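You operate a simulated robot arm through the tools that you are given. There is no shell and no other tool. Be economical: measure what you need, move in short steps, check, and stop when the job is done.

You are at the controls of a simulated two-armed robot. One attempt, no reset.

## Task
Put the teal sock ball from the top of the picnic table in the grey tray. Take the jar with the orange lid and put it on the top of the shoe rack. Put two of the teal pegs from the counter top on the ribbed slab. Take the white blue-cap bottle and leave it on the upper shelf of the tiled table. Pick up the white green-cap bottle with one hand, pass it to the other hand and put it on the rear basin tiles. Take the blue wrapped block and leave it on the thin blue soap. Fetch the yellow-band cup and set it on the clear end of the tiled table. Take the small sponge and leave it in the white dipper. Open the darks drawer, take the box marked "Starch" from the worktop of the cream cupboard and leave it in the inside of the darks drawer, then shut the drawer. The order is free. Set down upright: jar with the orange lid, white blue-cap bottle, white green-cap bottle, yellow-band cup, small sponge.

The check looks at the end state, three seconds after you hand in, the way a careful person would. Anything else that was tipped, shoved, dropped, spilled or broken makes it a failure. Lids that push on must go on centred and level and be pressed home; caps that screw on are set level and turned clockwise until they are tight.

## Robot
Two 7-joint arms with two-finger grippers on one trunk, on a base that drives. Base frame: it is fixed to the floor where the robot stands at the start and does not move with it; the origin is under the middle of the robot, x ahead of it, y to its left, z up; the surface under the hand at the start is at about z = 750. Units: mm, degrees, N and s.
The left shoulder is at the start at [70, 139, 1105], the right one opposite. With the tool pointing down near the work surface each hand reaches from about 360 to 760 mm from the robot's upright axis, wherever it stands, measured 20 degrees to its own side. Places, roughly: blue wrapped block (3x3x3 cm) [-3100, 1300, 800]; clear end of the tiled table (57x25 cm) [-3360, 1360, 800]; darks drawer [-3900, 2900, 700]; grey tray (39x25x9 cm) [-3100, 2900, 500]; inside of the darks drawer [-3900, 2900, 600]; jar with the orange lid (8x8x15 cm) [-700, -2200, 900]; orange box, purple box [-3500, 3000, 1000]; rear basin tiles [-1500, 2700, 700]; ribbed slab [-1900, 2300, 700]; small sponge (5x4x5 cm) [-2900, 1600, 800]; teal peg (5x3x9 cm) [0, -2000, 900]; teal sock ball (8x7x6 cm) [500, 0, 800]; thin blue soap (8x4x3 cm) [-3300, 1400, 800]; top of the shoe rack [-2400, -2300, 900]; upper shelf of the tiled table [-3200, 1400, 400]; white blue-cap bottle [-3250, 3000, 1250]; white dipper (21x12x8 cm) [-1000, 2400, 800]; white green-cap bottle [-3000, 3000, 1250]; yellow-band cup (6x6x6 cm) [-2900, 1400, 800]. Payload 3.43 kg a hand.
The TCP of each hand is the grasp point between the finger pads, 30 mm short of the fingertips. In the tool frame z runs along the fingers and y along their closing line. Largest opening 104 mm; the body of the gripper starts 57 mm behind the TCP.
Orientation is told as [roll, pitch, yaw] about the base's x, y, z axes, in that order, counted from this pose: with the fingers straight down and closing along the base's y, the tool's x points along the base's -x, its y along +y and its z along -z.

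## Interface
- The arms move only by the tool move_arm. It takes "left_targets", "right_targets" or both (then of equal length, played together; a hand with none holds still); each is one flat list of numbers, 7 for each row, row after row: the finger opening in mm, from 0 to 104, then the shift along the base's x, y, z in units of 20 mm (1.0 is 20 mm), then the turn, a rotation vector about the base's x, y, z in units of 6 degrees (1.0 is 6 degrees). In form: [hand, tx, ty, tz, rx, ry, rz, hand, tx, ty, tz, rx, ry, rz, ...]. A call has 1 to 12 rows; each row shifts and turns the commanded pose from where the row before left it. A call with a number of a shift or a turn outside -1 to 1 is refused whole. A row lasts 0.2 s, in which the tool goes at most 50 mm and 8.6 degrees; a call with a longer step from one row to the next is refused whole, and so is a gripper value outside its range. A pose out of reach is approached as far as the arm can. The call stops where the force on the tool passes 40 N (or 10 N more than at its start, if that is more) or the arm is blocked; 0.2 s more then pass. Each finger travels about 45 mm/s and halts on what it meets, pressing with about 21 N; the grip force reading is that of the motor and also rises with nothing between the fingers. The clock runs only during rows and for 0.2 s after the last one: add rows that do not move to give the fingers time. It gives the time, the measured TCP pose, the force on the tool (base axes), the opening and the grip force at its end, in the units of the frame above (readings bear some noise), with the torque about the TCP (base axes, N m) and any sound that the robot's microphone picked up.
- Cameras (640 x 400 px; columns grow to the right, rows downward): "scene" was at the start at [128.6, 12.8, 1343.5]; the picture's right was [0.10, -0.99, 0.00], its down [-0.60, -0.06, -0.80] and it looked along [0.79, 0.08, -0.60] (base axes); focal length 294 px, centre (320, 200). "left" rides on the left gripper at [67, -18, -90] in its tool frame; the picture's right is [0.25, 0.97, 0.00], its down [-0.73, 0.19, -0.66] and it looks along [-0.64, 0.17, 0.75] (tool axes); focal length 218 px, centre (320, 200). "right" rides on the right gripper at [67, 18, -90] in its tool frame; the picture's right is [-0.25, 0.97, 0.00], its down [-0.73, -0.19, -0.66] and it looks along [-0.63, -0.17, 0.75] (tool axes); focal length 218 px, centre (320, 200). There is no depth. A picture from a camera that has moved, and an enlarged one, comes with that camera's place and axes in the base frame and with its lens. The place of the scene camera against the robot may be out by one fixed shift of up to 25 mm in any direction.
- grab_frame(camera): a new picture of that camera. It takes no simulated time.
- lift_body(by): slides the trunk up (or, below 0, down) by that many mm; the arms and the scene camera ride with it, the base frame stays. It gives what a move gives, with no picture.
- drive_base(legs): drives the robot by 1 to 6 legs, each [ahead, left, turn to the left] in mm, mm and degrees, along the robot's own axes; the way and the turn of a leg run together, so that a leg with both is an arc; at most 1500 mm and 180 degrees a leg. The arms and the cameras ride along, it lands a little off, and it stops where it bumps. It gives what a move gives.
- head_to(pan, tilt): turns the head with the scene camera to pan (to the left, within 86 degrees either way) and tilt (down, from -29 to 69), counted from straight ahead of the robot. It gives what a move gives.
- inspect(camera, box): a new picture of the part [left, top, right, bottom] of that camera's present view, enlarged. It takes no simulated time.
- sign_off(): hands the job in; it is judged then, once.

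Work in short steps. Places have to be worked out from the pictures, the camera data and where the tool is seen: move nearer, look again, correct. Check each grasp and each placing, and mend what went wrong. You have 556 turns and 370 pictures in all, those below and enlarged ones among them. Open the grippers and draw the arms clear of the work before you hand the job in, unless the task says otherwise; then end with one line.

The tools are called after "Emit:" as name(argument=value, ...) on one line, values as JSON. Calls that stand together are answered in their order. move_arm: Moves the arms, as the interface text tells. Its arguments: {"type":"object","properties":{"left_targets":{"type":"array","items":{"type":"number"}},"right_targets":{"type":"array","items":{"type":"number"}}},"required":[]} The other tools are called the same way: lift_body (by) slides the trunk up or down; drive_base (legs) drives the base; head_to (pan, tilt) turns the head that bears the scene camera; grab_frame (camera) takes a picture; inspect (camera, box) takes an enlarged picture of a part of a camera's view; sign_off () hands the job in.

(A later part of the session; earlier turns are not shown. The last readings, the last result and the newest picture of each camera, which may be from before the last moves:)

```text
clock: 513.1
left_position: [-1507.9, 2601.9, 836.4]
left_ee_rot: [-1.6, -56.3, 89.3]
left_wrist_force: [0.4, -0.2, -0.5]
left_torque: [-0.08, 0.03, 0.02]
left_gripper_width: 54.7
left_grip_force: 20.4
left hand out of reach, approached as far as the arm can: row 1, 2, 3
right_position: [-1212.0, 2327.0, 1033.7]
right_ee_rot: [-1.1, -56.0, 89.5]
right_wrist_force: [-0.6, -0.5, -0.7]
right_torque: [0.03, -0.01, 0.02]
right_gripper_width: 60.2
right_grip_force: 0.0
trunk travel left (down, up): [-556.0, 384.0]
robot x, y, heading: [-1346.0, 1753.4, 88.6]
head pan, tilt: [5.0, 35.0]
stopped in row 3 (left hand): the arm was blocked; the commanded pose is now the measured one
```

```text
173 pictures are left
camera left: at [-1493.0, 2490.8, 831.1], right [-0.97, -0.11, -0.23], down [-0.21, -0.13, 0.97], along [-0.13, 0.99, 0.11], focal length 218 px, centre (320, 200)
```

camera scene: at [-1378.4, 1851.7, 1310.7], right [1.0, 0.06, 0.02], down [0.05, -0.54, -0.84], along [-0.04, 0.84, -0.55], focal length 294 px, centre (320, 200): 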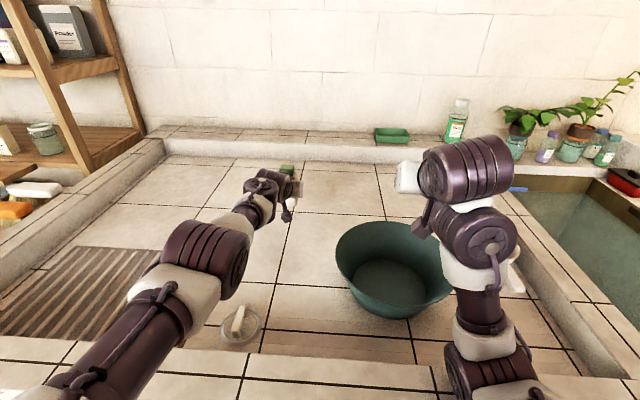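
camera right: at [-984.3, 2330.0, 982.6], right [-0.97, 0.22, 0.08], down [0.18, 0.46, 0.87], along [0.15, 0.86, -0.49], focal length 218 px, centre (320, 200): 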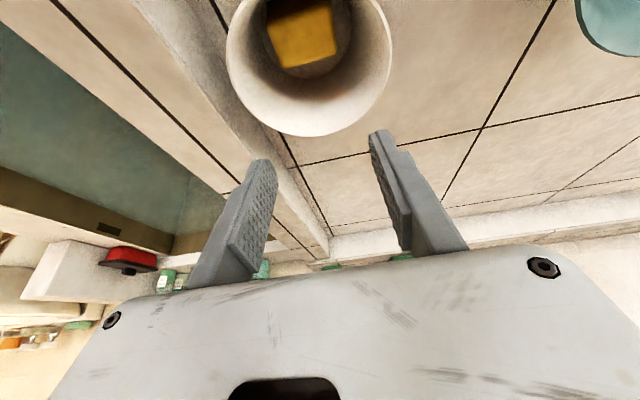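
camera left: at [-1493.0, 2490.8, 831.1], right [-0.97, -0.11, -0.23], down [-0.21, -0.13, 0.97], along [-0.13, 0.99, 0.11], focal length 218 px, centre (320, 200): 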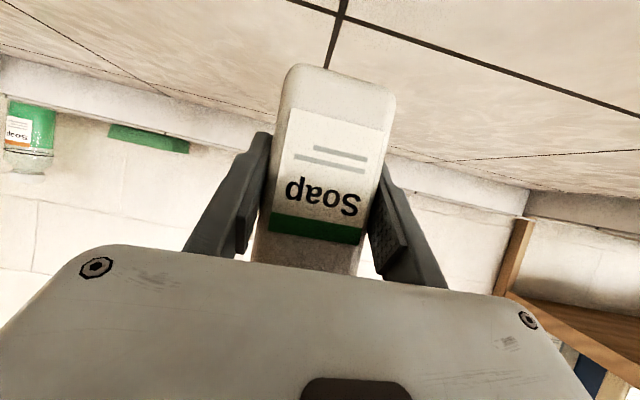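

The arm or trunk is pressing on the basin front and the robot is leaning slightly. I'll raise the trunk back up at once.

Emit:
lift_body(by=110)

Emit:
grab_frame(camera="scene")

```text
clock: 514.5
left_position: [-1500.4, 2634.2, 918.6]
left_ee_rot: [-0.1, -54.6, 88.3]
left_wrist_force: [-0.2, 0.4, -1.2]
left_torque: [-0.01, -0.01, -0.01]
left_gripper_width: 54.5
left_grip_force: 21.2
right_position: [-1199.6, 2356.7, 1106.8]
right_ee_rot: [-0.4, -53.2, 88.9]
right_wrist_force: [-0.1, -1.3, -0.3]
right_torque: [-0.03, -0.04, 0.02]
right_gripper_width: 60.1
right_grip_force: 0.2
trunk travel left (down, up): [-666.0, 274.0]
robot x, y, heading: [-1352.3, 1759.4, 88.9]
head pan, tilt: [5.0, 35.0]
```

```text
172 pictures are left
camera scene: at [-1361.3, 1900.0, 1412.5], right [1.0, 0.07, 0.0], down [0.04, -0.57, -0.82], along [-0.06, 0.82, -0.57], focal length 294 px, centre (320, 200)
```

scene: 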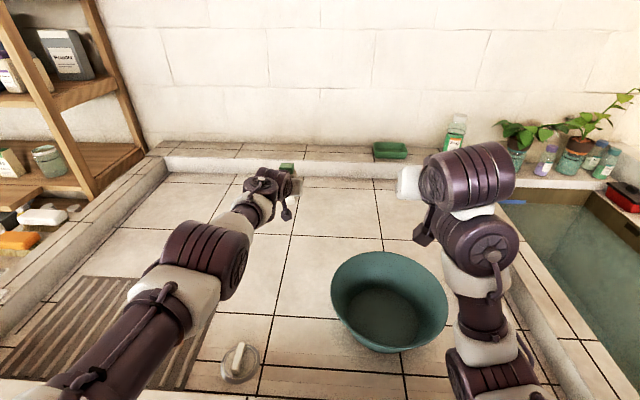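

Level again. I'll descend with the arm instead and see how far back it stays.

Emit:
move_arm(left_targets=[30, 0, 0, -0.8, 0, 0, 0, 30, 0, 0, -0.8, 0, 0, 0, 30, 0, 0, -0.8, 0, 0, 0, 30, 0, 0, -0.8, 0, 0, 0, 30, 0, 0, -0.8, 0, 0, 0])

```text
clock: 515.7
left_position: [-1502.9, 2615.6, 845.1]
left_ee_rot: [-0.1, -54.6, 88.3]
left_wrist_force: [-0.4, 1.1, -1.5]
left_torque: [-0.03, -0.04, -0.02]
left_gripper_width: 54.6
left_grip_force: 20.7
left hand out of reach, approached as far as the arm can: row 1, 2, 4
right_position: [-1201.4, 2357.2, 1108.0]
right_ee_rot: [-0.4, -53.2, 89.1]
right_wrist_force: [-0.3, 0.5, -0.6]
right_torque: [0.0, -0.02, 0.0]
right_gripper_width: 59.9
right_grip_force: 0.0
trunk travel left (down, up): [-666.0, 274.0]
robot x, y, heading: [-1346.5, 1757.0, 89.1]
head pan, tilt: [5.0, 35.0]
```

I'll lower the trunk 40 mm, well short of the earlier lean, and check the pose.

Emit:
lift_body(by=-35)

Emit:
move_arm(left_targets=[30, 0, 0.9, 0, 0, 0, 0, 30, 0, 0.9, 0, 0, 0, 0])

Emit:
grab_frame(camera="left")

```text
clock: 516.5
left_position: [-1502.1, 2613.7, 811.7]
left_ee_rot: [-0.1, -54.6, 88.5]
left_wrist_force: [-0.2, -0.2, -0.5]
left_torque: [-0.03, 0.01, -0.01]
left_gripper_width: 54.9
left_grip_force: 21.1
right_position: [-1199.7, 2356.3, 1073.9]
right_ee_rot: [-0.4, -53.2, 89.0]
right_wrist_force: [0.3, 0.2, -0.7]
right_torque: [0.0, 0.01, -0.01]
right_gripper_width: 60.2
right_grip_force: 0.1
trunk travel left (down, up): [-631.0, 309.0]
robot x, y, heading: [-1348.0, 1759.1, 89.0]
head pan, tilt: [5.0, 35.0]
```

```text
clock: 517.1
left_position: [-1505.2, 2615.4, 817.5]
left_ee_rot: [-0.1, -54.6, 88.4]
left_wrist_force: [-0.4, 0.2, -2.5]
left_torque: [-0.03, 0.03, 0.01]
left_gripper_width: 54.8
left_grip_force: 20.8
left hand out of reach, approached as far as the arm can: row 1, 2
right_position: [-1199.5, 2356.1, 1073.7]
right_ee_rot: [-0.3, -53.2, 88.9]
right_wrist_force: [0.4, -0.2, 0.0]
right_torque: [0.03, -0.03, 0.0]
right_gripper_width: 59.8
right_grip_force: 0.1
trunk travel left (down, up): [-631.0, 309.0]
robot x, y, heading: [-1344.3, 1756.3, 88.8]
head pan, tilt: [5.0, 35.0]
```

```text
171 pictures are left
camera left: at [-1490.3, 2504.3, 814.5], right [-0.97, -0.12, -0.21], down [-0.2, -0.11, 0.97], along [-0.14, 0.99, 0.08], focal length 218 px, centre (320, 200)
```

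left: 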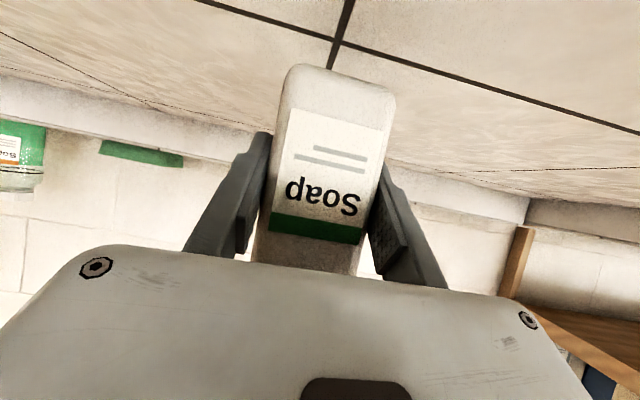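

The bottle is over the tile crossing (-1497, 2623), well behind the slab (rear edge about 2485), so in the rear tile area. I'll lower to the floor here with the trunk.

Emit:
lift_body(by=-16)

Emit:
lift_body(by=-7)

```text
clock: 517.7
left_position: [-1504.5, 2616.0, 801.1]
left_ee_rot: [-0.1, -54.6, 88.3]
left_wrist_force: [0.3, 0.2, -0.7]
left_torque: [-0.02, 0.02, -0.01]
left_gripper_width: 54.6
left_grip_force: 21.3
right_position: [-1200.3, 2356.8, 1056.3]
right_ee_rot: [-0.4, -53.3, 89.0]
right_wrist_force: [0.5, 0.3, -0.1]
right_torque: [0.0, 0.03, 0.0]
right_gripper_width: 60.1
right_grip_force: 0.1
trunk travel left (down, up): [-615.0, 325.0]
robot x, y, heading: [-1350.2, 1759.0, 89.1]
head pan, tilt: [5.0, 35.0]
```

```text
clock: 518.3
left_position: [-1505.2, 2615.6, 794.4]
left_ee_rot: [-0.1, -54.6, 88.4]
left_wrist_force: [-0.6, 0.2, -1.9]
left_torque: [-0.01, 0.02, -0.02]
left_gripper_width: 54.6
left_grip_force: 21.0
right_position: [-1200.6, 2357.1, 1049.9]
right_ee_rot: [-0.4, -53.3, 89.0]
right_wrist_force: [0.3, 0.3, 0.1]
right_torque: [0.04, 0.02, 0.0]
right_gripper_width: 59.9
right_grip_force: 0.1
trunk travel left (down, up): [-608.0, 332.0]
robot x, y, heading: [-1347.5, 1754.4, 89.0]
head pan, tilt: [5.0, 35.0]
```

Emit:
lift_body(by=-4)

```text
clock: 518.8
left_position: [-1505.2, 2616.0, 793.8]
left_ee_rot: [-0.1, -54.9, 88.4]
left_wrist_force: [0.6, 0.4, 8.5]
left_torque: [0.24, -0.07, 0.0]
left_gripper_width: 54.4
left_grip_force: 21.4
right_position: [-1200.1, 2355.0, 1047.8]
right_ee_rot: [-0.4, -53.3, 89.0]
right_wrist_force: [0.8, 0.5, -0.3]
right_torque: [0.01, 0.02, 0.01]
right_gripper_width: 60.1
right_grip_force: 0.1
trunk travel left (down, up): [-604.0, 336.0]
robot x, y, heading: [-1345.9, 1760.2, 88.8]
head pan, tilt: [5.0, 35.0]
```

Floor contact. I'll open and withdraw straight back.

Emit:
move_arm(left_targets=[50, 0, 0, 0, 0, 0, 0, 74, 0, 0, 0, 0, 0, 0, 74, 0, 0, 0, 0, 0, 0, 74, 0, -0.6, 0.05, 0, 0, 0, 74, 0, -0.9, 0.1, 0, 0, 0, 74, 0, -0.9, 0.1, 0, 0, 0, 74, 0, -0.9, 0.2, 0, 0, 0, 74, 0, -0.9, 0.3, 0, 0, 0, 74, 0, -0.9, 0.5, 0, 0, 0])

Emit:
grab_frame(camera="left")

Emit:
grab_frame(camera="scene")

```text
clock: 521.0
left_position: [-1505.0, 2526.6, 871.5]
left_ee_rot: [0.1, -59.3, 88.4]
left_wrist_force: [0.5, 0.0, 1.0]
left_torque: [0.01, 0.0, 0.02]
left_gripper_width: 74.0
left_grip_force: 0.1
right_position: [-1195.4, 2348.2, 1051.5]
right_ee_rot: [0.0, -53.7, 88.7]
right_wrist_force: [-0.2, -0.1, 0.0]
right_torque: [-0.02, -0.01, 0.0]
right_gripper_width: 60.0
right_grip_force: 0.0
trunk travel left (down, up): [-604.0, 336.0]
robot x, y, heading: [-1346.8, 1758.4, 88.6]
head pan, tilt: [5.0, 35.0]
stopped in row 9 (left hand): the arm was blocked; the commanded pose is now the measured one
```

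```text
170 pictures are left
camera left: at [-1490.0, 2414.7, 859.9], right [-0.97, -0.1, -0.22], down [-0.2, -0.19, 0.96], along [-0.14, 0.98, 0.16], focal length 218 px, centre (320, 200)
```

left: 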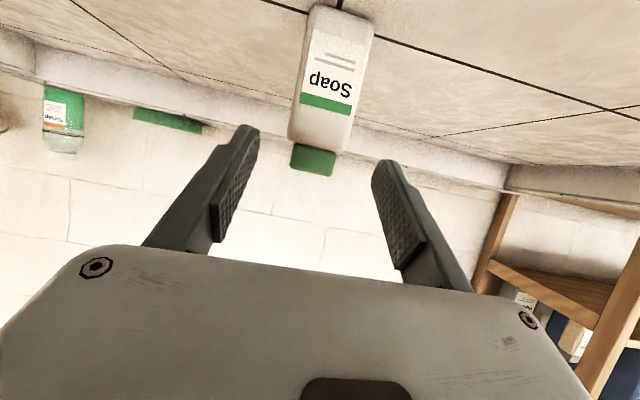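

```text
169 pictures are left
camera scene: at [-1356.3, 1886.5, 1351.5], right [1.0, 0.07, 0.0], down [0.03, -0.56, -0.83], along [-0.06, 0.82, -0.56], focal length 294 px, centre (320, 200)
```

scene: 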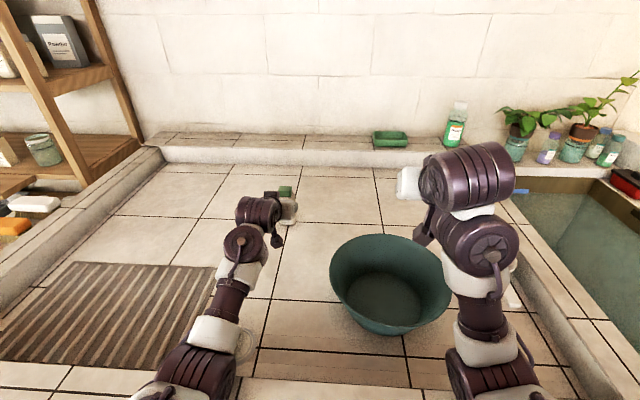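

The bottle stands upright on the rear tiles. I'll raise the trunk to free the arms and check the basin.

Emit:
lift_body(by=250)

Emit:
grab_frame(camera="scene")

```text
clock: 523.6
left_position: [-1507.7, 2529.7, 1101.3]
left_ee_rot: [-0.1, -57.7, 88.6]
left_wrist_force: [-0.2, -0.2, -0.2]
left_torque: [-0.02, 0.03, 0.0]
left_gripper_width: 73.9
left_grip_force: 0.1
right_position: [-1199.5, 2357.3, 1297.7]
right_ee_rot: [-0.5, -53.2, 88.9]
right_wrist_force: [0.8, -0.6, 0.2]
right_torque: [-0.01, -0.04, 0.0]
right_gripper_width: 59.9
right_grip_force: 0.0
trunk travel left (down, up): [-854.0, 86.0]
robot x, y, heading: [-1349.3, 1757.6, 88.8]
head pan, tilt: [5.0, 35.0]
```

```text
168 pictures are left
camera scene: at [-1361.9, 1899.8, 1600.5], right [1.0, 0.07, 0.0], down [0.04, -0.57, -0.82], along [-0.05, 0.82, -0.57], focal length 294 px, centre (320, 200)
```

scene: 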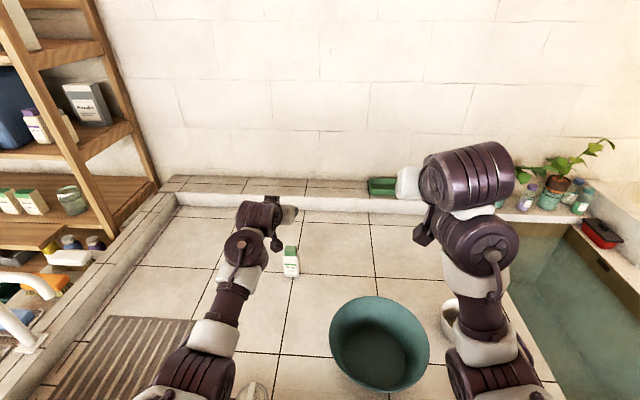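

The basin looks right. Next the yellow-band cup: I'll back off, turn west and return to the table's east side.

Emit:
drive_base(legs=[[-350, 0, 0], [0, 0, 91], [780, 190, 0]])

Emit:
move_arm(right_targets=[80, 0, 0, -0.9, 0, 0.9, 0, 80, 0, 0, -0.9, 0, 0.9, 0, 80, 0, 0, -0.9, 0, 0.9, 0, 80, 0, 0, -0.9, 0, 0.9, 0, 80, 0, 0, -0.9, 0, 0.9, 0, 80, 0, 0, -0.9, 0, 0.9, 0])

Emit:
head_to(pan=-5, tilt=40)

Emit:
grab_frame(camera="scene")

```text
clock: 533.5
left_position: [-2909.6, 1111.3, 1102.4]
left_ee_rot: [-0.1, -57.8, 176.8]
left_wrist_force: [1.0, -0.6, -0.3]
left_torque: [-0.01, -0.01, -0.01]
left_gripper_width: 74.0
left_grip_force: 0.1
right_position: [-2726.7, 1414.7, 1296.6]
right_ee_rot: [-0.4, -53.3, 177.0]
right_wrist_force: [1.1, 0.6, 0.3]
right_torque: [0.01, -0.01, 0.02]
right_gripper_width: 59.9
right_grip_force: 0.0
trunk travel left (down, up): [-854.0, 86.0]
robot x, y, heading: [-2132.5, 1246.8, 177.0]
head pan, tilt: [5.0, 35.0]
```

```text
clock: 534.9
left_position: [-2910.7, 1111.9, 1100.6]
left_ee_rot: [-0.3, -57.7, 176.8]
left_wrist_force: [-0.2, -0.2, -0.6]
left_torque: [0.02, -0.02, 0.0]
left_gripper_width: 74.3
left_grip_force: 0.0
right_position: [-2725.1, 1378.3, 1225.9]
right_ee_rot: [5.4, -76.1, 174.5]
right_wrist_force: [-0.2, -0.5, -0.5]
right_torque: [-0.04, -0.02, 0.01]
right_gripper_width: 80.3
right_grip_force: 0.0
right hand out of reach, approached as far as the arm can: row 4, 5, 6
trunk travel left (down, up): [-854.0, 86.0]
robot x, y, heading: [-2136.5, 1242.9, 176.9]
head pan, tilt: [5.0, 35.0]
```

```text
clock: 535.6
left_position: [-2911.2, 1111.8, 1102.5]
left_ee_rot: [0.0, -57.6, 176.7]
left_wrist_force: [-0.6, -0.7, 0.1]
left_torque: [-0.01, 0.0, 0.01]
left_gripper_width: 74.3
left_grip_force: 0.0
right_position: [-2724.7, 1378.6, 1225.7]
right_ee_rot: [6.1, -76.1, 174.0]
right_wrist_force: [-0.7, 0.2, 0.7]
right_torque: [-0.03, -0.02, 0.0]
right_gripper_width: 79.8
right_grip_force: 0.1
trunk travel left (down, up): [-854.0, 86.0]
robot x, y, heading: [-2134.0, 1246.3, 177.0]
head pan, tilt: [-5.0, 40.0]
```

```text
167 pictures are left
camera scene: at [-2276.2, 1264.6, 1593.0], right [0.14, 0.99, 0.0], down [0.64, -0.09, -0.77], along [-0.76, 0.11, -0.64], focal length 294 px, centre (320, 200)
```

scene: 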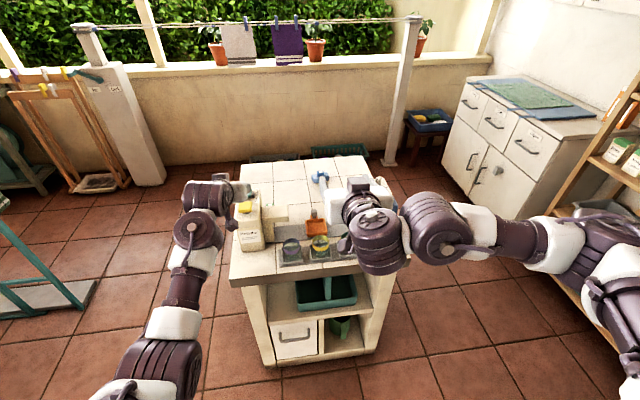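

I rotated the wrong way (facing west flips the sign). I'll rotate the right hand back to about 22° tilt and pull the left hand away from the cream can.

Emit:
move_arm(right_targets=[80, 0, 0, 0, 0, -0.95, 0.1, 80, 0, 0, 0, -0.1, -0.95, 0.1, 80, 0, 0, 0, -0.1, -0.95, 0.1, 80, 0, 0, 0, -0.1, -0.95, 0.1, 80, 0, 0, -0.3, -0.1, -0.95, 0.1, 80, 0, 0, -0.5, -0.1, -0.95, 0, 80, 0, 0, -0.5, -0.1, -0.95, 0, 80, 0, 0, -0.5, 0, -0.95, 0, 80, 0, 0, -0.5, 0, -0.95, 0, 80, 0, 0, -0.5, 0, 0, 0], left_targets=[74, 0.9, 0, 0.3, 0, 0, 0, 74, 0.9, 0, 0.3, 0, 0, 0, 74, 0.9, 0, 0.3, 0, 0, 0, 74, 0.9, 0, 0, 0, 0, 0, 74, 0.9, 0, 0, 0, 0, 0, 74, 0.9, 0, 0, 0, 0, 0, 74, 0.9, 0, 0, 0, 0, 0, 74, 0.9, 0, 0, 0, 0, 0, 74, 0.9, 0, 0, 0, 0, 0, 74, 0.9, 0, 0, 0, 0, 0])

Emit:
grab_frame(camera="right")

```text
clock: 537.8
left_position: [-2727.9, 1111.6, 1120.0]
left_ee_rot: [-0.2, -57.7, 176.9]
left_wrist_force: [0.6, -0.3, 0.5]
left_torque: [0.01, -0.01, -0.02]
left_gripper_width: 74.0
left_grip_force: 0.0
right_position: [-2724.3, 1366.7, 1168.1]
right_ee_rot: [5.6, -44.9, 176.9]
right_wrist_force: [0.2, 0.7, 0.2]
right_torque: [-0.01, 0.01, -0.01]
right_gripper_width: 80.1
right_grip_force: 0.1
right hand out of reach, approached as far as the arm can: row 1, 2, 3, 4
trunk travel left (down, up): [-854.0, 86.0]
robot x, y, heading: [-2135.0, 1250.3, 176.7]
head pan, tilt: [-5.0, 40.0]
```

```text
166 pictures are left
camera right: at [-2612.9, 1351.6, 1186.4], right [-0.16, -0.96, 0.24], down [-0.05, 0.26, 0.96], along [-0.99, 0.14, -0.09], focal length 218 px, centre (320, 200)
```

right: 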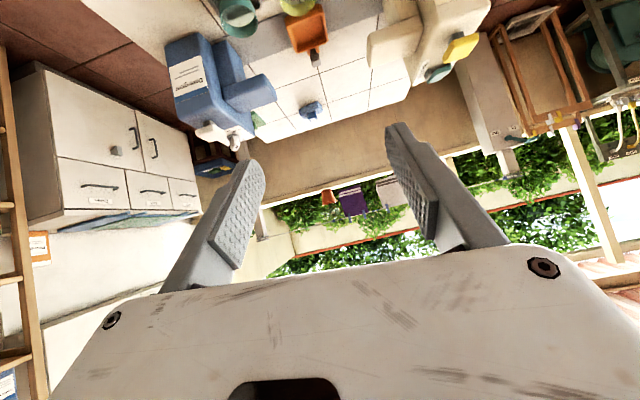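

I'll lower the trunk 180 and finish the tilt correction to look down at the cups.

Emit:
lift_body(by=-180)

Emit:
move_arm(right_targets=[80, 0, 0, 0, -0.2, -0.9, 0, 80, 0, 0, 0, -0.2, -0.9, 0.1, 80, 0, 0, 0, -0.2, -0.9, 0.2, 80, 0, 0, 0, -0.2, -0.9, 0.2])

Emit:
grab_frame(camera="right")

Emit:
grab_frame(camera="scene")

```text
clock: 539.8
left_position: [-2729.0, 1112.7, 940.6]
left_ee_rot: [-0.2, -57.7, 176.7]
left_wrist_force: [0.3, -0.3, 0.5]
left_torque: [0.03, -0.02, -0.01]
left_gripper_width: 74.0
left_grip_force: 0.1
right_position: [-2725.5, 1367.5, 989.1]
right_ee_rot: [5.6, -45.0, 177.0]
right_wrist_force: [0.4, 0.4, 0.2]
right_torque: [0.0, -0.01, -0.02]
right_gripper_width: 80.1
right_grip_force: 0.1
trunk travel left (down, up): [-674.0, 266.0]
robot x, y, heading: [-2134.6, 1243.7, 176.8]
head pan, tilt: [-5.0, 40.0]
```

```text
clock: 540.8
left_position: [-2730.4, 1112.1, 939.3]
left_ee_rot: [-0.1, -57.7, 176.6]
left_wrist_force: [-0.3, -0.3, 0.2]
left_torque: [0.04, 0.0, 0.0]
left_gripper_width: 74.1
left_grip_force: 0.1
right_position: [-2713.1, 1376.8, 924.2]
right_ee_rot: [9.9, -23.1, 177.7]
right_wrist_force: [-0.8, 0.6, 0.1]
right_torque: [0.02, -0.03, -0.02]
right_gripper_width: 80.1
right_grip_force: 0.0
right hand out of reach, approached as far as the arm can: row 3, 4
trunk travel left (down, up): [-674.0, 266.0]
robot x, y, heading: [-2136.0, 1248.8, 177.1]
head pan, tilt: [-5.0, 40.0]
```

```text
165 pictures are left
camera right: at [-2615.9, 1369.9, 983.2], right [-0.21, -0.95, 0.25], down [-0.42, 0.32, 0.85], along [-0.88, 0.07, -0.46], focal length 218 px, centre (320, 200)
```

right: 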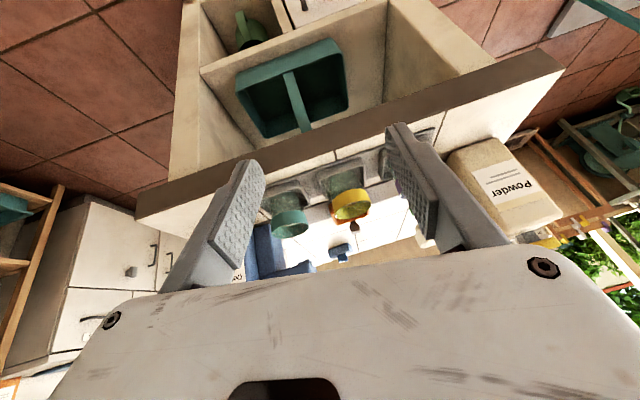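

```text
164 pictures are left
camera scene: at [-2276.2, 1265.3, 1413.0], right [0.14, 0.99, 0.0], down [0.64, -0.09, -0.77], along [-0.76, 0.11, -0.64], focal length 294 px, centre (320, 200)
```

scene: 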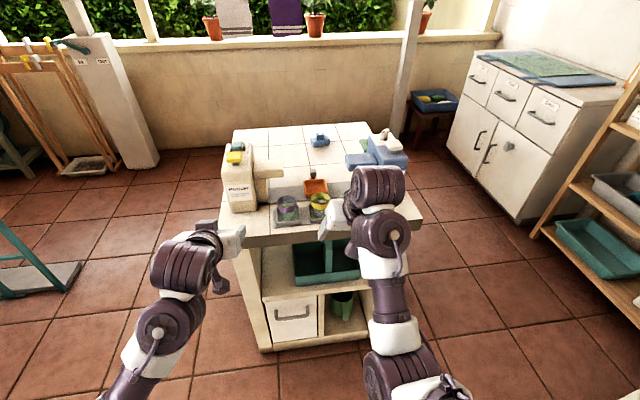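

I'll correct the roll sign, square the heading, and drive ahead 110 to bring the hand near the cup.

Emit:
move_arm(right_targets=[80, 0, 0, 0, 0.8, 0, 0, 80, 0, 0, 0, 0.85, 0, 0])

Emit:
drive_base(legs=[[90, 0, 3]])

Emit:
grab_frame(camera="right")

```text
clock: 541.4
left_position: [-2729.2, 1112.3, 939.3]
left_ee_rot: [-0.1, -57.7, 176.7]
left_wrist_force: [0.0, -0.3, -1.0]
left_torque: [0.04, 0.02, -0.02]
left_gripper_width: 73.9
left_grip_force: 0.1
right_position: [-2713.4, 1377.1, 922.9]
right_ee_rot: [-0.8, -23.1, -178.2]
right_wrist_force: [-0.1, 0.1, -0.3]
right_torque: [-0.01, 0.01, -0.04]
right_gripper_width: 80.0
right_grip_force: 0.0
trunk travel left (down, up): [-674.0, 266.0]
robot x, y, heading: [-2131.6, 1246.3, 177.0]
head pan, tilt: [-5.0, 40.0]
```

```text
clock: 542.5
left_position: [-2814.8, 1085.1, 939.9]
left_ee_rot: [-0.3, -57.7, 179.5]
left_wrist_force: [-0.9, -0.2, -0.9]
left_torque: [0.03, 0.01, -0.01]
left_gripper_width: 73.9
left_grip_force: 0.1
right_position: [-2810.7, 1351.6, 922.8]
right_ee_rot: [-0.8, -23.1, -175.3]
right_wrist_force: [-0.8, 0.3, -0.2]
right_torque: [0.0, -0.02, 0.01]
right_gripper_width: 80.0
right_grip_force: 0.1
trunk travel left (down, up): [-674.0, 266.0]
robot x, y, heading: [-2226.4, 1249.3, 179.8]
head pan, tilt: [-5.0, 40.0]
```

```text
163 pictures are left
camera right: at [-2713.1, 1339.0, 979.4], right [-0.16, -0.98, 0.09], down [-0.42, 0.15, 0.89], along [-0.89, 0.11, -0.44], focal length 218 px, centre (320, 200)
```

right: 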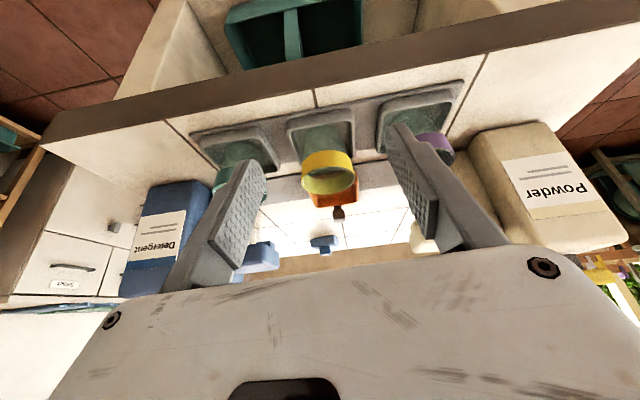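

The yellow-band cup is at about (-2918, 1351), rim z≈855. I'll move over it at a safe height, correcting the yaw.

Emit:
move_arm(right_targets=[78, -0.85, 0, 0, 0, 0, -0.2, 78, -0.85, 0, 0, 0, 0, -0.2, 78, -0.85, 0, 0, 0, 0, -0.2, 78, -0.85, 0, 0, 0, 0, -0.2, 78, -0.85, 0, 0, 0, 0, 0, 78, -0.85, 0, -0.4, 0, 0, 0])

Emit:
grab_frame(camera="right")

```text
clock: 544.0
left_position: [-2815.6, 1086.3, 939.5]
left_ee_rot: [-0.3, -57.7, 179.5]
left_wrist_force: [0.7, -0.1, 0.4]
left_torque: [0.0, -0.01, 0.02]
left_gripper_width: 73.8
left_grip_force: 0.0
right_position: [-2916.6, 1349.9, 912.6]
right_ee_rot: [-0.8, -23.1, 179.8]
right_wrist_force: [0.1, -1.2, -0.7]
right_torque: [-0.03, 0.0, 0.0]
right_gripper_width: 77.8
right_grip_force: 0.0
trunk travel left (down, up): [-674.0, 266.0]
robot x, y, heading: [-2226.7, 1247.2, 179.8]
head pan, tilt: [-5.0, 40.0]
```

```text
162 pictures are left
camera right: at [-2818.5, 1330.0, 970.5], right [-0.24, -0.97, 0.08], down [-0.41, 0.18, 0.89], along [-0.88, 0.18, -0.44], focal length 218 px, centre (320, 200)
```

right: 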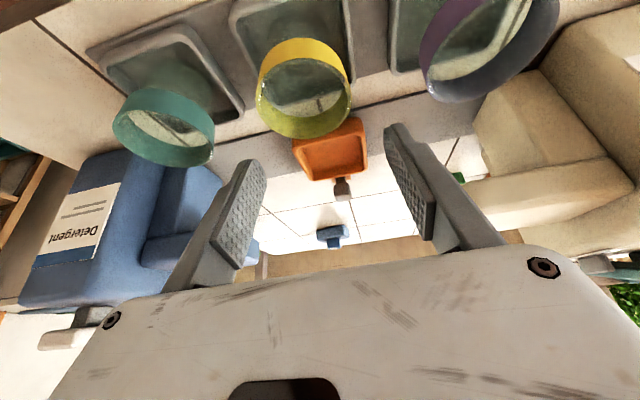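

Refined cup centre is (-2907, 1352), rim ≈855. I'll shift +10 mm in x, descend to 850 and close gently.

Emit:
move_arm(right_targets=[78, 0.5, 0.1, 0, 0, 0, 0, 78, 0, 0, -0.8, 0, 0, 0, 78, 0, 0, -0.8, 0, 0, 0, 78, 0, 0, -0.8, 0, 0, 0, 78, 0, 0, -0.7, 0, 0, 0])

Emit:
grab_frame(camera="right")

```text
clock: 545.1
left_position: [-2814.6, 1085.4, 939.3]
left_ee_rot: [-0.1, -57.7, 179.5]
left_wrist_force: [-0.6, 0.0, 0.5]
left_torque: [0.01, 0.0, -0.03]
left_gripper_width: 73.9
left_grip_force: 0.2
right_position: [-2906.5, 1352.0, 853.7]
right_ee_rot: [-0.9, -23.2, 179.8]
right_wrist_force: [0.0, -0.3, -0.6]
right_torque: [-0.01, 0.0, -0.01]
right_gripper_width: 77.9
right_grip_force: 0.1
trunk travel left (down, up): [-674.0, 266.0]
robot x, y, heading: [-2222.2, 1248.6, 179.6]
head pan, tilt: [-5.0, 40.0]
```

```text
161 pictures are left
camera right: at [-2807.1, 1331.1, 909.6], right [-0.24, -0.97, 0.09], down [-0.41, 0.18, 0.89], along [-0.88, 0.18, -0.44], focal length 218 px, centre (320, 200)
```

right: 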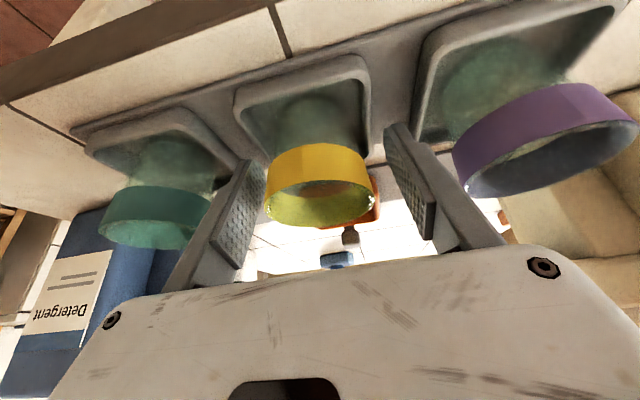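

The cup is centred between the pads. I'll lower 6 mm more and close.

Emit:
move_arm(right_targets=[78, -0.15, 0, -0.3, 0, 0, 0, 50, 0, 0, 0, 0, 0, 0, 45, 0, 0, 0, 0, 0, 0, 45, 0, 0, 0, 0, 0, 0, 45, 0, 0, 0, 0, 0, 0])

Emit:
grab_frame(camera="right")

```text
clock: 546.4
left_position: [-2814.4, 1085.0, 939.1]
left_ee_rot: [-0.1, -57.7, 179.6]
left_wrist_force: [0.9, 0.0, 0.3]
left_torque: [-0.01, 0.0, -0.01]
left_gripper_width: 74.1
left_grip_force: 0.0
right_position: [-2906.3, 1351.4, 846.6]
right_ee_rot: [-1.0, -23.2, 179.9]
right_wrist_force: [1.2, 0.9, -3.2]
right_torque: [0.15, -0.02, 0.27]
right_gripper_width: 69.7
right_grip_force: 45.0
trunk travel left (down, up): [-674.0, 266.0]
robot x, y, heading: [-2228.0, 1247.6, 179.7]
head pan, tilt: [-5.0, 40.0]
```

```text
160 pictures are left
camera right: at [-2809.4, 1331.9, 903.4], right [-0.24, -0.97, 0.09], down [-0.41, 0.18, 0.89], along [-0.88, 0.18, -0.44], focal length 218 px, centre (320, 200)
```

right: 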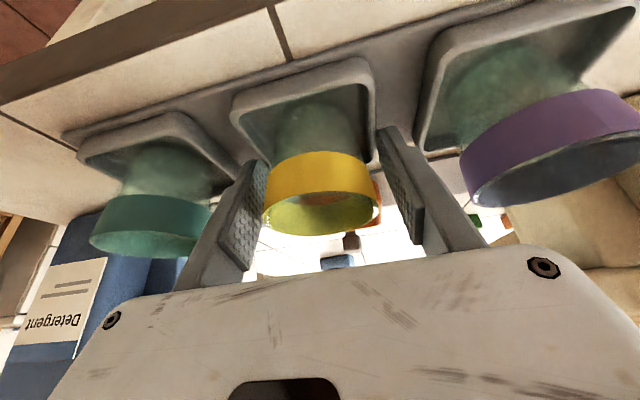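

It closed at 69.7 mm with firm grip. I'll lift slightly and see whether the cup comes along.

Emit:
move_arm(right_targets=[45, 0, 0, 0.3, 0, 0, 0, 45, 0, 0, 0.5, 0, 0, 0, 45, 0, 0, 0.7, 0, 0, 0])

Emit:
grab_frame(camera="right")

```text
clock: 547.0
left_position: [-2818.5, 1084.5, 936.5]
left_ee_rot: [-0.2, -57.4, 179.5]
left_wrist_force: [-0.6, 0.2, 0.8]
left_torque: [-0.05, 0.0, 0.0]
left_gripper_width: 73.8
left_grip_force: 0.0
right_position: [-2907.5, 1352.5, 847.5]
right_ee_rot: [-1.1, -22.0, -180.1]
right_wrist_force: [-17.9, -1.0, -19.3]
right_torque: [-0.12, 1.43, 0.16]
right_gripper_width: 69.7
right_grip_force: 45.1
trunk travel left (down, up): [-674.0, 266.0]
robot x, y, heading: [-2225.5, 1246.6, 179.9]
head pan, tilt: [-5.0, 40.0]
stopped in row 2 (right hand): the force on the tool passed its limit at 46 N (the readings are from after the stop); the commanded pose is now the measured one
```

```text
159 pictures are left
camera right: at [-2811.2, 1331.8, 905.9], right [-0.24, -0.97, 0.08], down [-0.43, 0.18, 0.89], along [-0.87, 0.18, -0.46], focal length 218 px, centre (320, 200)
```

right: 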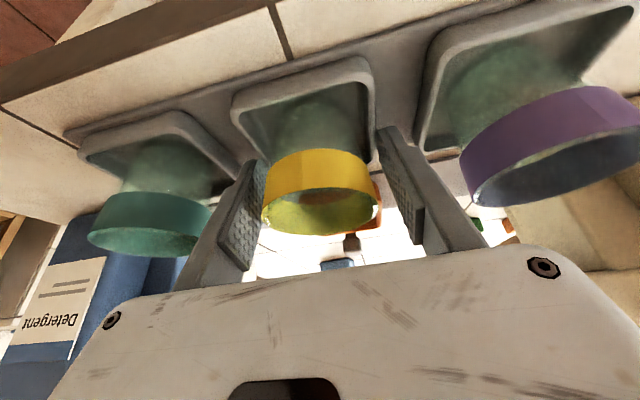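

The fingertips are clamping the tray's recess walls rather than the cup. I'll open and go up 18 mm.

Emit:
move_arm(right_targets=[80, 0, 0, 0, 0, 0, 0, 80, 0, 0, 0, 0, 0, 0, 80, 0, 0, 0.5, 0, -0.1, 0, 80, 0, 0, 0.4, 0, -0.1, 0, 80, 0, 0, 0, 0, 0, 0])

Emit:
grab_frame(camera="right")

Emit:
inspect(camera="scene", box=[240, 160, 400, 260])

```text
clock: 548.1
left_position: [-2814.2, 1084.5, 940.1]
left_ee_rot: [-0.1, -57.8, 179.5]
left_wrist_force: [0.2, 0.5, -0.4]
left_torque: [-0.02, -0.02, -0.02]
left_gripper_width: 74.3
left_grip_force: 0.1
right_position: [-2902.9, 1350.7, 870.6]
right_ee_rot: [-1.1, -21.0, 179.9]
right_wrist_force: [-0.2, 0.4, 1.0]
right_torque: [-0.03, 0.01, -0.02]
right_gripper_width: 80.2
right_grip_force: 0.0
trunk travel left (down, up): [-674.0, 266.0]
robot x, y, heading: [-2226.6, 1247.5, 179.7]
head pan, tilt: [-5.0, 40.0]
```

```text
158 pictures are left
camera right: at [-2807.2, 1332.0, 930.5], right [-0.24, -0.97, 0.07], down [-0.44, 0.18, 0.88], along [-0.86, 0.18, -0.47], focal length 218 px, centre (320, 200)
```

right: 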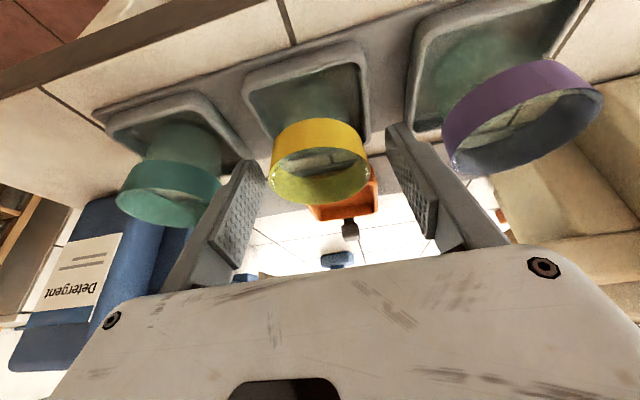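

```text
4.00 times, centred on (320, 210) of scene
camera zoom: at [-2368.1, 1260.4, 1413.0], right [0.09, 1.0, 0.0], down [0.64, -0.06, -0.77], along [-0.76, 0.07, -0.64], focal length 1178 px, centre (320, 160)
```

zoom: 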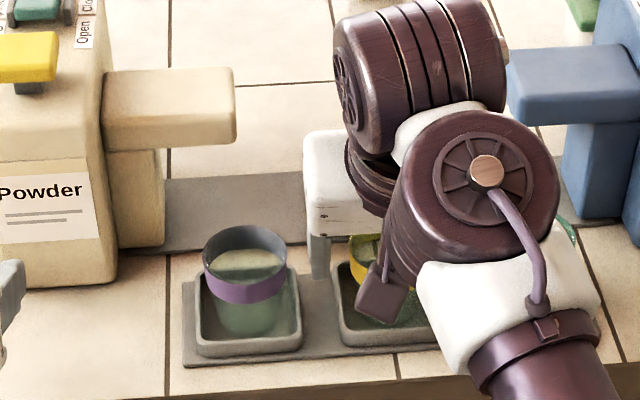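

The cup is 61 mm wide and sits in a raised-rim tray recess, so I should grip only the coloured band above it. I'll lower 7 mm to z≈863 and close.

Emit:
move_arm(right_targets=[80, -0.1, 0, -0.35, 0, 0, 0, 50, 0, 0, 0, 0, 0, 0, 40, 0, 0, 0, 0, 0, 0, 40, 0, 0, 0, 0, 0, 0, 40, 0, 0, 0, 0, 0, 0])

Emit:
grab_frame(camera="right")

```text
clock: 549.4
left_position: [-2814.1, 1084.9, 939.7]
left_ee_rot: [-0.1, -57.7, 179.7]
left_wrist_force: [-0.2, 0.1, -0.1]
left_torque: [0.0, 0.02, 0.0]
left_gripper_width: 73.8
left_grip_force: 0.0
right_position: [-2906.0, 1351.0, 864.1]
right_ee_rot: [-1.2, -21.0, 180.0]
right_wrist_force: [-0.5, 0.1, 0.5]
right_torque: [0.0, 0.01, 0.0]
right_gripper_width: 52.6
right_grip_force: 21.0
trunk travel left (down, up): [-674.0, 266.0]
robot x, y, heading: [-2223.8, 1245.8, 179.9]
head pan, tilt: [-5.0, 40.0]
```

```text
156 pictures are left
camera right: at [-2810.0, 1331.4, 923.6], right [-0.24, -0.97, 0.07], down [-0.44, 0.18, 0.88], along [-0.86, 0.18, -0.47], focal length 218 px, centre (320, 200)
```

right: 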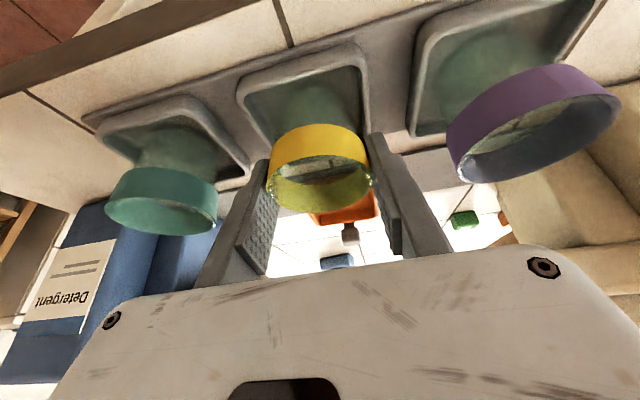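

The cup is about 54 mm in diameter, and my grip line may be ~10 mm too far forward. I'll reopen, shift +9 mm in x and re-close.

Emit:
move_arm(right_targets=[74, 0, 0, 0, 0, 0, 0, 74, 0, 0, 0, 0, 0, 0, 74, 0.45, 0, 0, 0, 0, 0, 45, 0, 0, 0, 0, 0, 0, 35, 0, 0, 0, 0, 0, 0, 35, 0, 0, 0, 0, 0, 0, 35, 0, 0, 0, 0, 0, 0])

Emit:
grab_frame(camera="right")

```text
clock: 551.0
left_position: [-2813.6, 1084.7, 940.3]
left_ee_rot: [-0.2, -57.7, 179.5]
left_wrist_force: [0.7, 0.4, 0.0]
left_torque: [0.0, 0.02, -0.02]
left_gripper_width: 73.8
left_grip_force: 0.0
right_position: [-2895.8, 1352.0, 863.9]
right_ee_rot: [-1.1, -21.1, 180.0]
right_wrist_force: [-0.1, -0.3, 1.2]
right_torque: [-0.05, 0.02, 0.02]
right_gripper_width: 52.6
right_grip_force: 20.8
trunk travel left (down, up): [-674.0, 266.0]
robot x, y, heading: [-2223.5, 1245.5, 179.9]
head pan, tilt: [-5.0, 40.0]
```

```text
155 pictures are left
camera right: at [-2800.7, 1331.0, 923.9], right [-0.24, -0.97, 0.07], down [-0.44, 0.18, 0.88], along [-0.86, 0.18, -0.47], focal length 218 px, centre (320, 200)
```

right: 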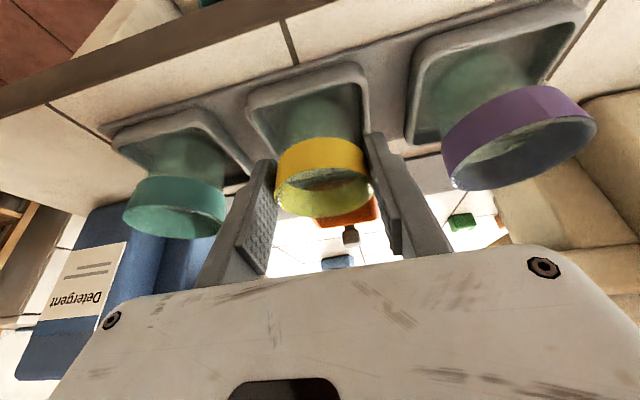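

Same 52.6 mm both times, so this is the cup's true width. I'll lift it.

Emit:
move_arm(right_targets=[35, 0, 0, 0.4, 0, 0, 0, 35, 0, 0, 0.6, 0, 0, 0, 35, 0, 0, 0.8, 0, 0, 0, 35, 0, 0, 0.8, 0, 0, 0, 35, 0, 0, 0.8, 0, 0, 0, 35, 0, 0, 0.8, 0, 0, 0])

Emit:
grab_frame(camera="right")

Emit:
inspect(camera="scene", box=[240, 160, 400, 260])

```text
clock: 552.4
left_position: [-2814.5, 1084.5, 939.9]
left_ee_rot: [-0.1, -57.6, 179.6]
left_wrist_force: [0.5, 0.0, -1.0]
left_torque: [0.01, -0.02, 0.02]
left_gripper_width: 73.9
left_grip_force: 0.0
right_position: [-2897.6, 1352.6, 947.8]
right_ee_rot: [-1.1, -21.1, 180.1]
right_wrist_force: [-0.3, -0.1, -0.3]
right_torque: [0.01, -0.03, 0.01]
right_gripper_width: 52.7
right_grip_force: 21.7
trunk travel left (down, up): [-674.0, 266.0]
robot x, y, heading: [-2224.7, 1248.8, 179.8]
head pan, tilt: [-5.0, 40.0]
```

```text
154 pictures are left
camera right: at [-2802.8, 1333.4, 1007.7], right [-0.24, -0.97, 0.07], down [-0.44, 0.18, 0.88], along [-0.86, 0.18, -0.47], focal length 218 px, centre (320, 200)
```

right: 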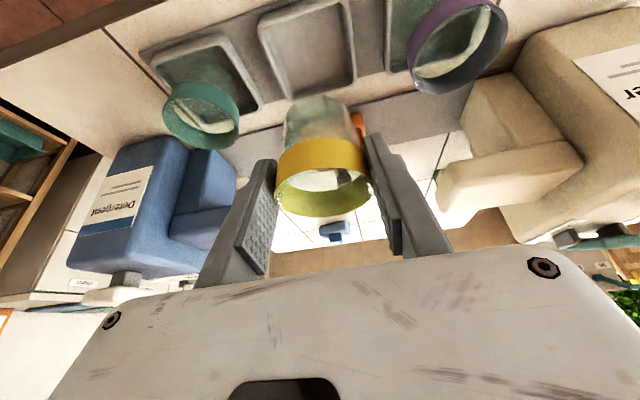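

```text
4.00 times, centred on (320, 210) of scene
camera zoom: at [-2368.3, 1260.2, 1413.0], right [0.09, 1.0, 0.0], down [0.64, -0.06, -0.77], along [-0.76, 0.07, -0.64], focal length 1178 px, centre (320, 160)
```

zoom: 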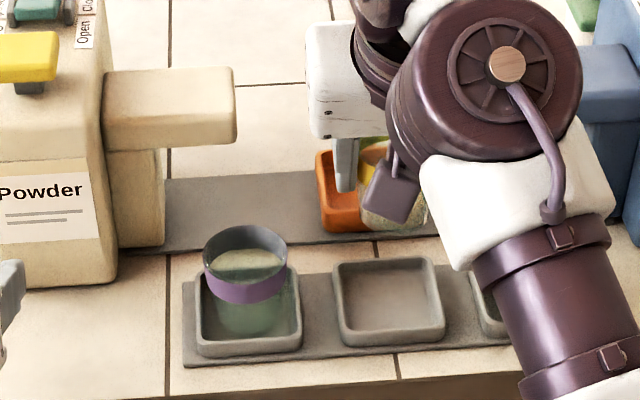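

The cup is lifted and the tray is in place. I'll raise the trunk, then go via the south corridor to the table's west part and face north.

Emit:
lift_body(by=120)

Emit:
drive_base(legs=[[-330, 0, 0], [0, 690, 0], [1500, 0, 0]])

Emit:
drive_base(legs=[[110, 0, 0], [0, 0, -90]])

Emit:
head_to(pan=-5, tilt=42)

Emit:
grab_frame(camera="scene")

Emit:
grab_frame(camera="right")

```text
clock: 553.9
left_position: [-2814.7, 1086.1, 1058.2]
left_ee_rot: [-0.2, -57.7, 179.6]
left_wrist_force: [-0.5, -0.2, -0.6]
left_torque: [-0.01, -0.01, -0.01]
left_gripper_width: 74.0
left_grip_force: 0.0
right_position: [-2898.8, 1353.8, 1066.7]
right_ee_rot: [-1.2, -20.9, 180.1]
right_wrist_force: [-0.1, 0.2, -0.3]
right_torque: [0.02, -0.01, 0.03]
right_gripper_width: 52.8
right_grip_force: 20.9
trunk travel left (down, up): [-794.0, 146.0]
robot x, y, heading: [-2223.5, 1250.2, 179.7]
head pan, tilt: [-5.0, 40.0]
```

```text
clock: 566.4
left_position: [-3981.4, 440.6, 1058.6]
left_ee_rot: [-0.2, -57.7, 177.5]
left_wrist_force: [-0.2, 0.3, 0.2]
left_torque: [-0.06, 0.0, -0.03]
left_gripper_width: 73.8
left_grip_force: 0.1
right_position: [-4057.0, 711.6, 1066.7]
right_ee_rot: [-1.2, -21.1, 178.0]
right_wrist_force: [-0.8, -0.1, 0.1]
right_torque: [0.0, -0.04, -0.02]
right_gripper_width: 52.5
right_grip_force: 20.8
trunk travel left (down, up): [-794.0, 146.0]
robot x, y, heading: [-3388.9, 583.4, 177.7]
head pan, tilt: [-5.0, 40.0]
```

```text
clock: 571.5
left_position: [-3628.8, 1185.7, 1059.1]
left_ee_rot: [-0.2, -57.7, 86.4]
left_wrist_force: [0.4, -1.1, 0.2]
left_torque: [0.0, 0.0, 0.03]
left_gripper_width: 74.1
left_grip_force: 0.0
right_position: [-3355.7, 1254.5, 1067.9]
right_ee_rot: [-1.0, -21.0, 86.9]
right_wrist_force: [0.3, -0.3, 0.2]
right_torque: [0.02, 0.0, -0.02]
right_gripper_width: 52.4
right_grip_force: 20.8
trunk travel left (down, up): [-794.0, 146.0]
robot x, y, heading: [-3500.3, 589.6, 86.6]
head pan, tilt: [-5.0, 40.0]
```

```text
clock: 572.1
left_position: [-3629.3, 1184.6, 1059.3]
left_ee_rot: [-0.2, -57.6, 86.4]
left_wrist_force: [-0.5, -0.4, -0.8]
left_torque: [0.01, 0.01, -0.03]
left_gripper_width: 74.2
left_grip_force: 0.0
right_position: [-3357.2, 1253.6, 1067.8]
right_ee_rot: [-1.1, -21.0, 86.8]
right_wrist_force: [0.7, 1.2, -0.3]
right_torque: [0.0, 0.03, 0.01]
right_gripper_width: 52.6
right_grip_force: 21.2
trunk travel left (down, up): [-794.0, 146.0]
robot x, y, heading: [-3498.0, 586.9, 86.5]
head pan, tilt: [-5.0, 42.0]
```

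```text
152 pictures are left
camera scene: at [-3491.5, 724.5, 1530.1], right [0.99, -0.15, 0.0], down [-0.1, -0.66, -0.74], along [0.11, 0.74, -0.67], focal length 294 px, centre (320, 200)
```

scene: 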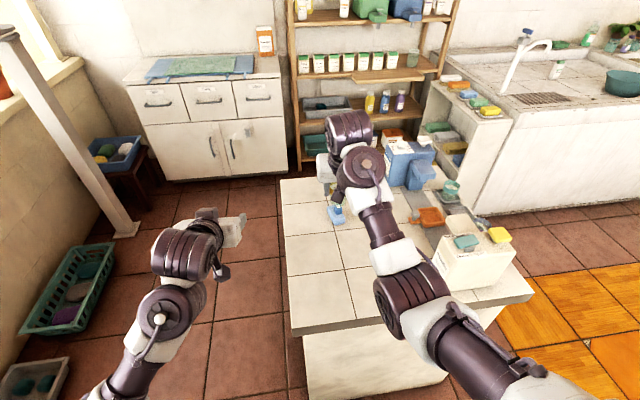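

```text
151 pictures are left
camera right: at [-3380.0, 1159.5, 1127.5], right [-0.95, 0.3, 0.07], down [0.2, 0.43, 0.88], along [0.23, 0.85, -0.47], focal length 218 px, centre (320, 200)
```

right: 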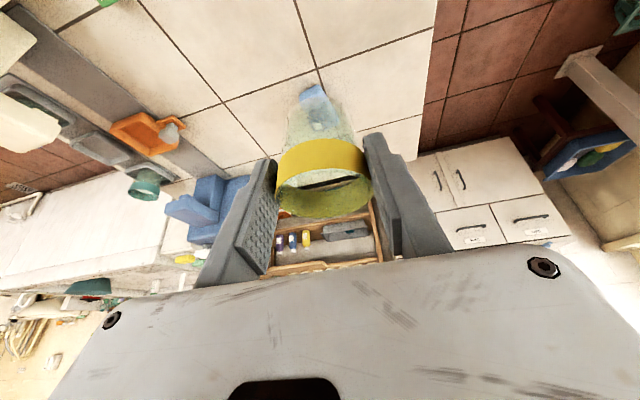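

Good view. I'll set the cup at about (-3385, 1235) on the clear end: lower the trunk 130, then the arm.

Emit:
lift_body(by=-130)

Emit:
move_arm(right_targets=[35, -0.5, -0.3, 0, 0, 0, 0, 35, -0.5, -0.3, 0, 0, 0, 0, 35, -0.4, -0.3, -0.5, 0, 0, 0, 35, 0, 0, -0.7, 0, 0, 0, 35, 0, 0, -0.7, 0, 0, 0])

Emit:
grab_frame(camera="right")

Emit:
inspect(camera="scene", box=[270, 150, 430, 290])

```text
clock: 573.7
left_position: [-3629.5, 1185.0, 930.6]
left_ee_rot: [-0.2, -57.7, 86.5]
left_wrist_force: [0.1, -0.4, -0.2]
left_torque: [-0.03, -0.03, 0.01]
left_gripper_width: 74.0
left_grip_force: 0.0
right_position: [-3357.1, 1253.1, 937.6]
right_ee_rot: [-1.2, -21.0, 86.8]
right_wrist_force: [0.5, 0.3, 0.1]
right_torque: [0.0, -0.02, -0.02]
right_gripper_width: 52.5
right_grip_force: 21.1
trunk travel left (down, up): [-664.0, 276.0]
robot x, y, heading: [-3496.8, 587.0, 86.5]
head pan, tilt: [-5.0, 42.0]
```

```text
clock: 574.9
left_position: [-3629.9, 1184.1, 930.0]
left_ee_rot: [-0.2, -57.7, 86.4]
left_wrist_force: [0.0, -0.2, 0.6]
left_torque: [-0.01, 0.02, 0.03]
left_gripper_width: 74.0
left_grip_force: 0.0
right_position: [-3385.6, 1236.2, 897.2]
right_ee_rot: [-1.1, -21.0, 86.7]
right_wrist_force: [0.1, 1.4, 0.4]
right_torque: [0.05, 0.01, 0.01]
right_gripper_width: 52.6
right_grip_force: 20.9
trunk travel left (down, up): [-664.0, 276.0]
robot x, y, heading: [-3502.5, 587.9, 86.8]
head pan, tilt: [-5.0, 42.0]
```

```text
150 pictures are left
camera right: at [-3409.0, 1142.7, 957.8], right [-0.95, 0.3, 0.07], down [0.2, 0.43, 0.88], along [0.23, 0.85, -0.47], focal length 218 px, centre (320, 200)
```

right: 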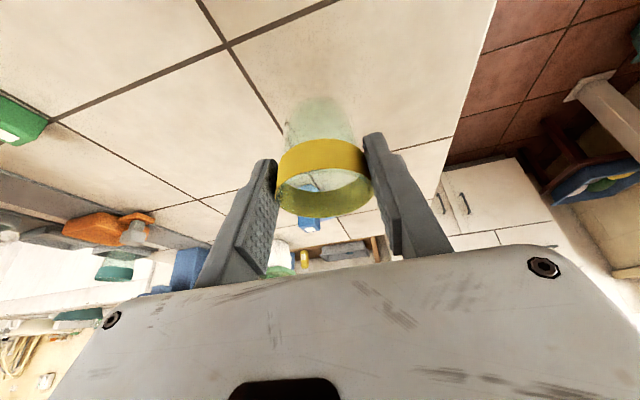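

```text
2.86 times, centred on (350, 220) of scene
camera zoom: at [-3491.5, 724.5, 1400.1], right [0.99, -0.15, 0.0], down [-0.1, -0.66, -0.74], along [0.11, 0.73, -0.67], focal length 841 px, centre (234, 143)
```

zoom: 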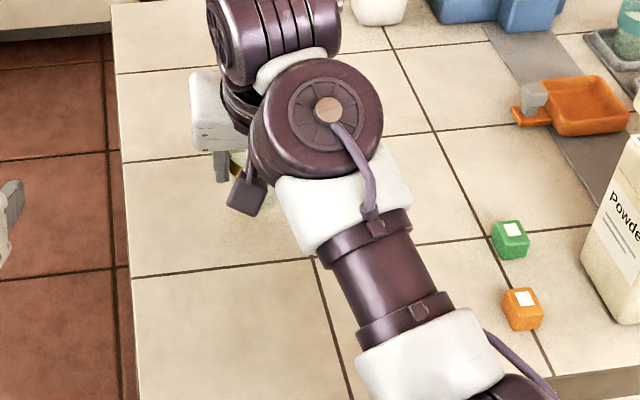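

Clear below. I'll lower toward contact in small steps.

Emit:
move_arm(right_targets=[35, 0, 0, -0.6, 0, 0, 0, 35, 0, 0, -0.5, 0, 0, 0, 35, 0, 0, -0.3, 0, 0, 0, 35, 0, 0, -0.2, 0, 0, 0])

```text
clock: 575.9
left_position: [-3629.9, 1186.0, 929.4]
left_ee_rot: [-0.2, -57.7, 86.4]
left_wrist_force: [0.1, 0.4, -0.2]
left_torque: [-0.01, 0.0, -0.01]
left_gripper_width: 74.0
left_grip_force: 0.1
right_position: [-3384.9, 1235.7, 866.9]
right_ee_rot: [-1.1, -21.1, 86.7]
right_wrist_force: [-0.5, 0.3, -0.2]
right_torque: [-0.02, 0.01, 0.04]
right_gripper_width: 52.5
right_grip_force: 21.1
trunk travel left (down, up): [-664.0, 276.0]
robot x, y, heading: [-3497.0, 588.2, 86.6]
head pan, tilt: [-5.0, 42.0]
```

Emit:
move_arm(right_targets=[35, 0, 0, -0.15, 0, 0, 0, 35, 0, 0, -0.15, 0, 0, 0, 35, 0, 0, -0.1, 0, 0, 0])

```text
clock: 576.7
left_position: [-3629.7, 1184.3, 930.1]
left_ee_rot: [-0.1, -57.7, 86.4]
left_wrist_force: [-0.3, 0.4, -0.5]
left_torque: [0.03, -0.02, 0.0]
left_gripper_width: 74.1
left_grip_force: 0.1
right_position: [-3384.2, 1236.8, 859.6]
right_ee_rot: [-1.1, -20.9, 86.8]
right_wrist_force: [0.7, 0.0, -1.0]
right_torque: [0.0, -0.01, 0.06]
right_gripper_width: 52.6
right_grip_force: 20.9
trunk travel left (down, up): [-664.0, 276.0]
robot x, y, heading: [-3502.4, 588.3, 86.6]
head pan, tilt: [-5.0, 42.0]
```

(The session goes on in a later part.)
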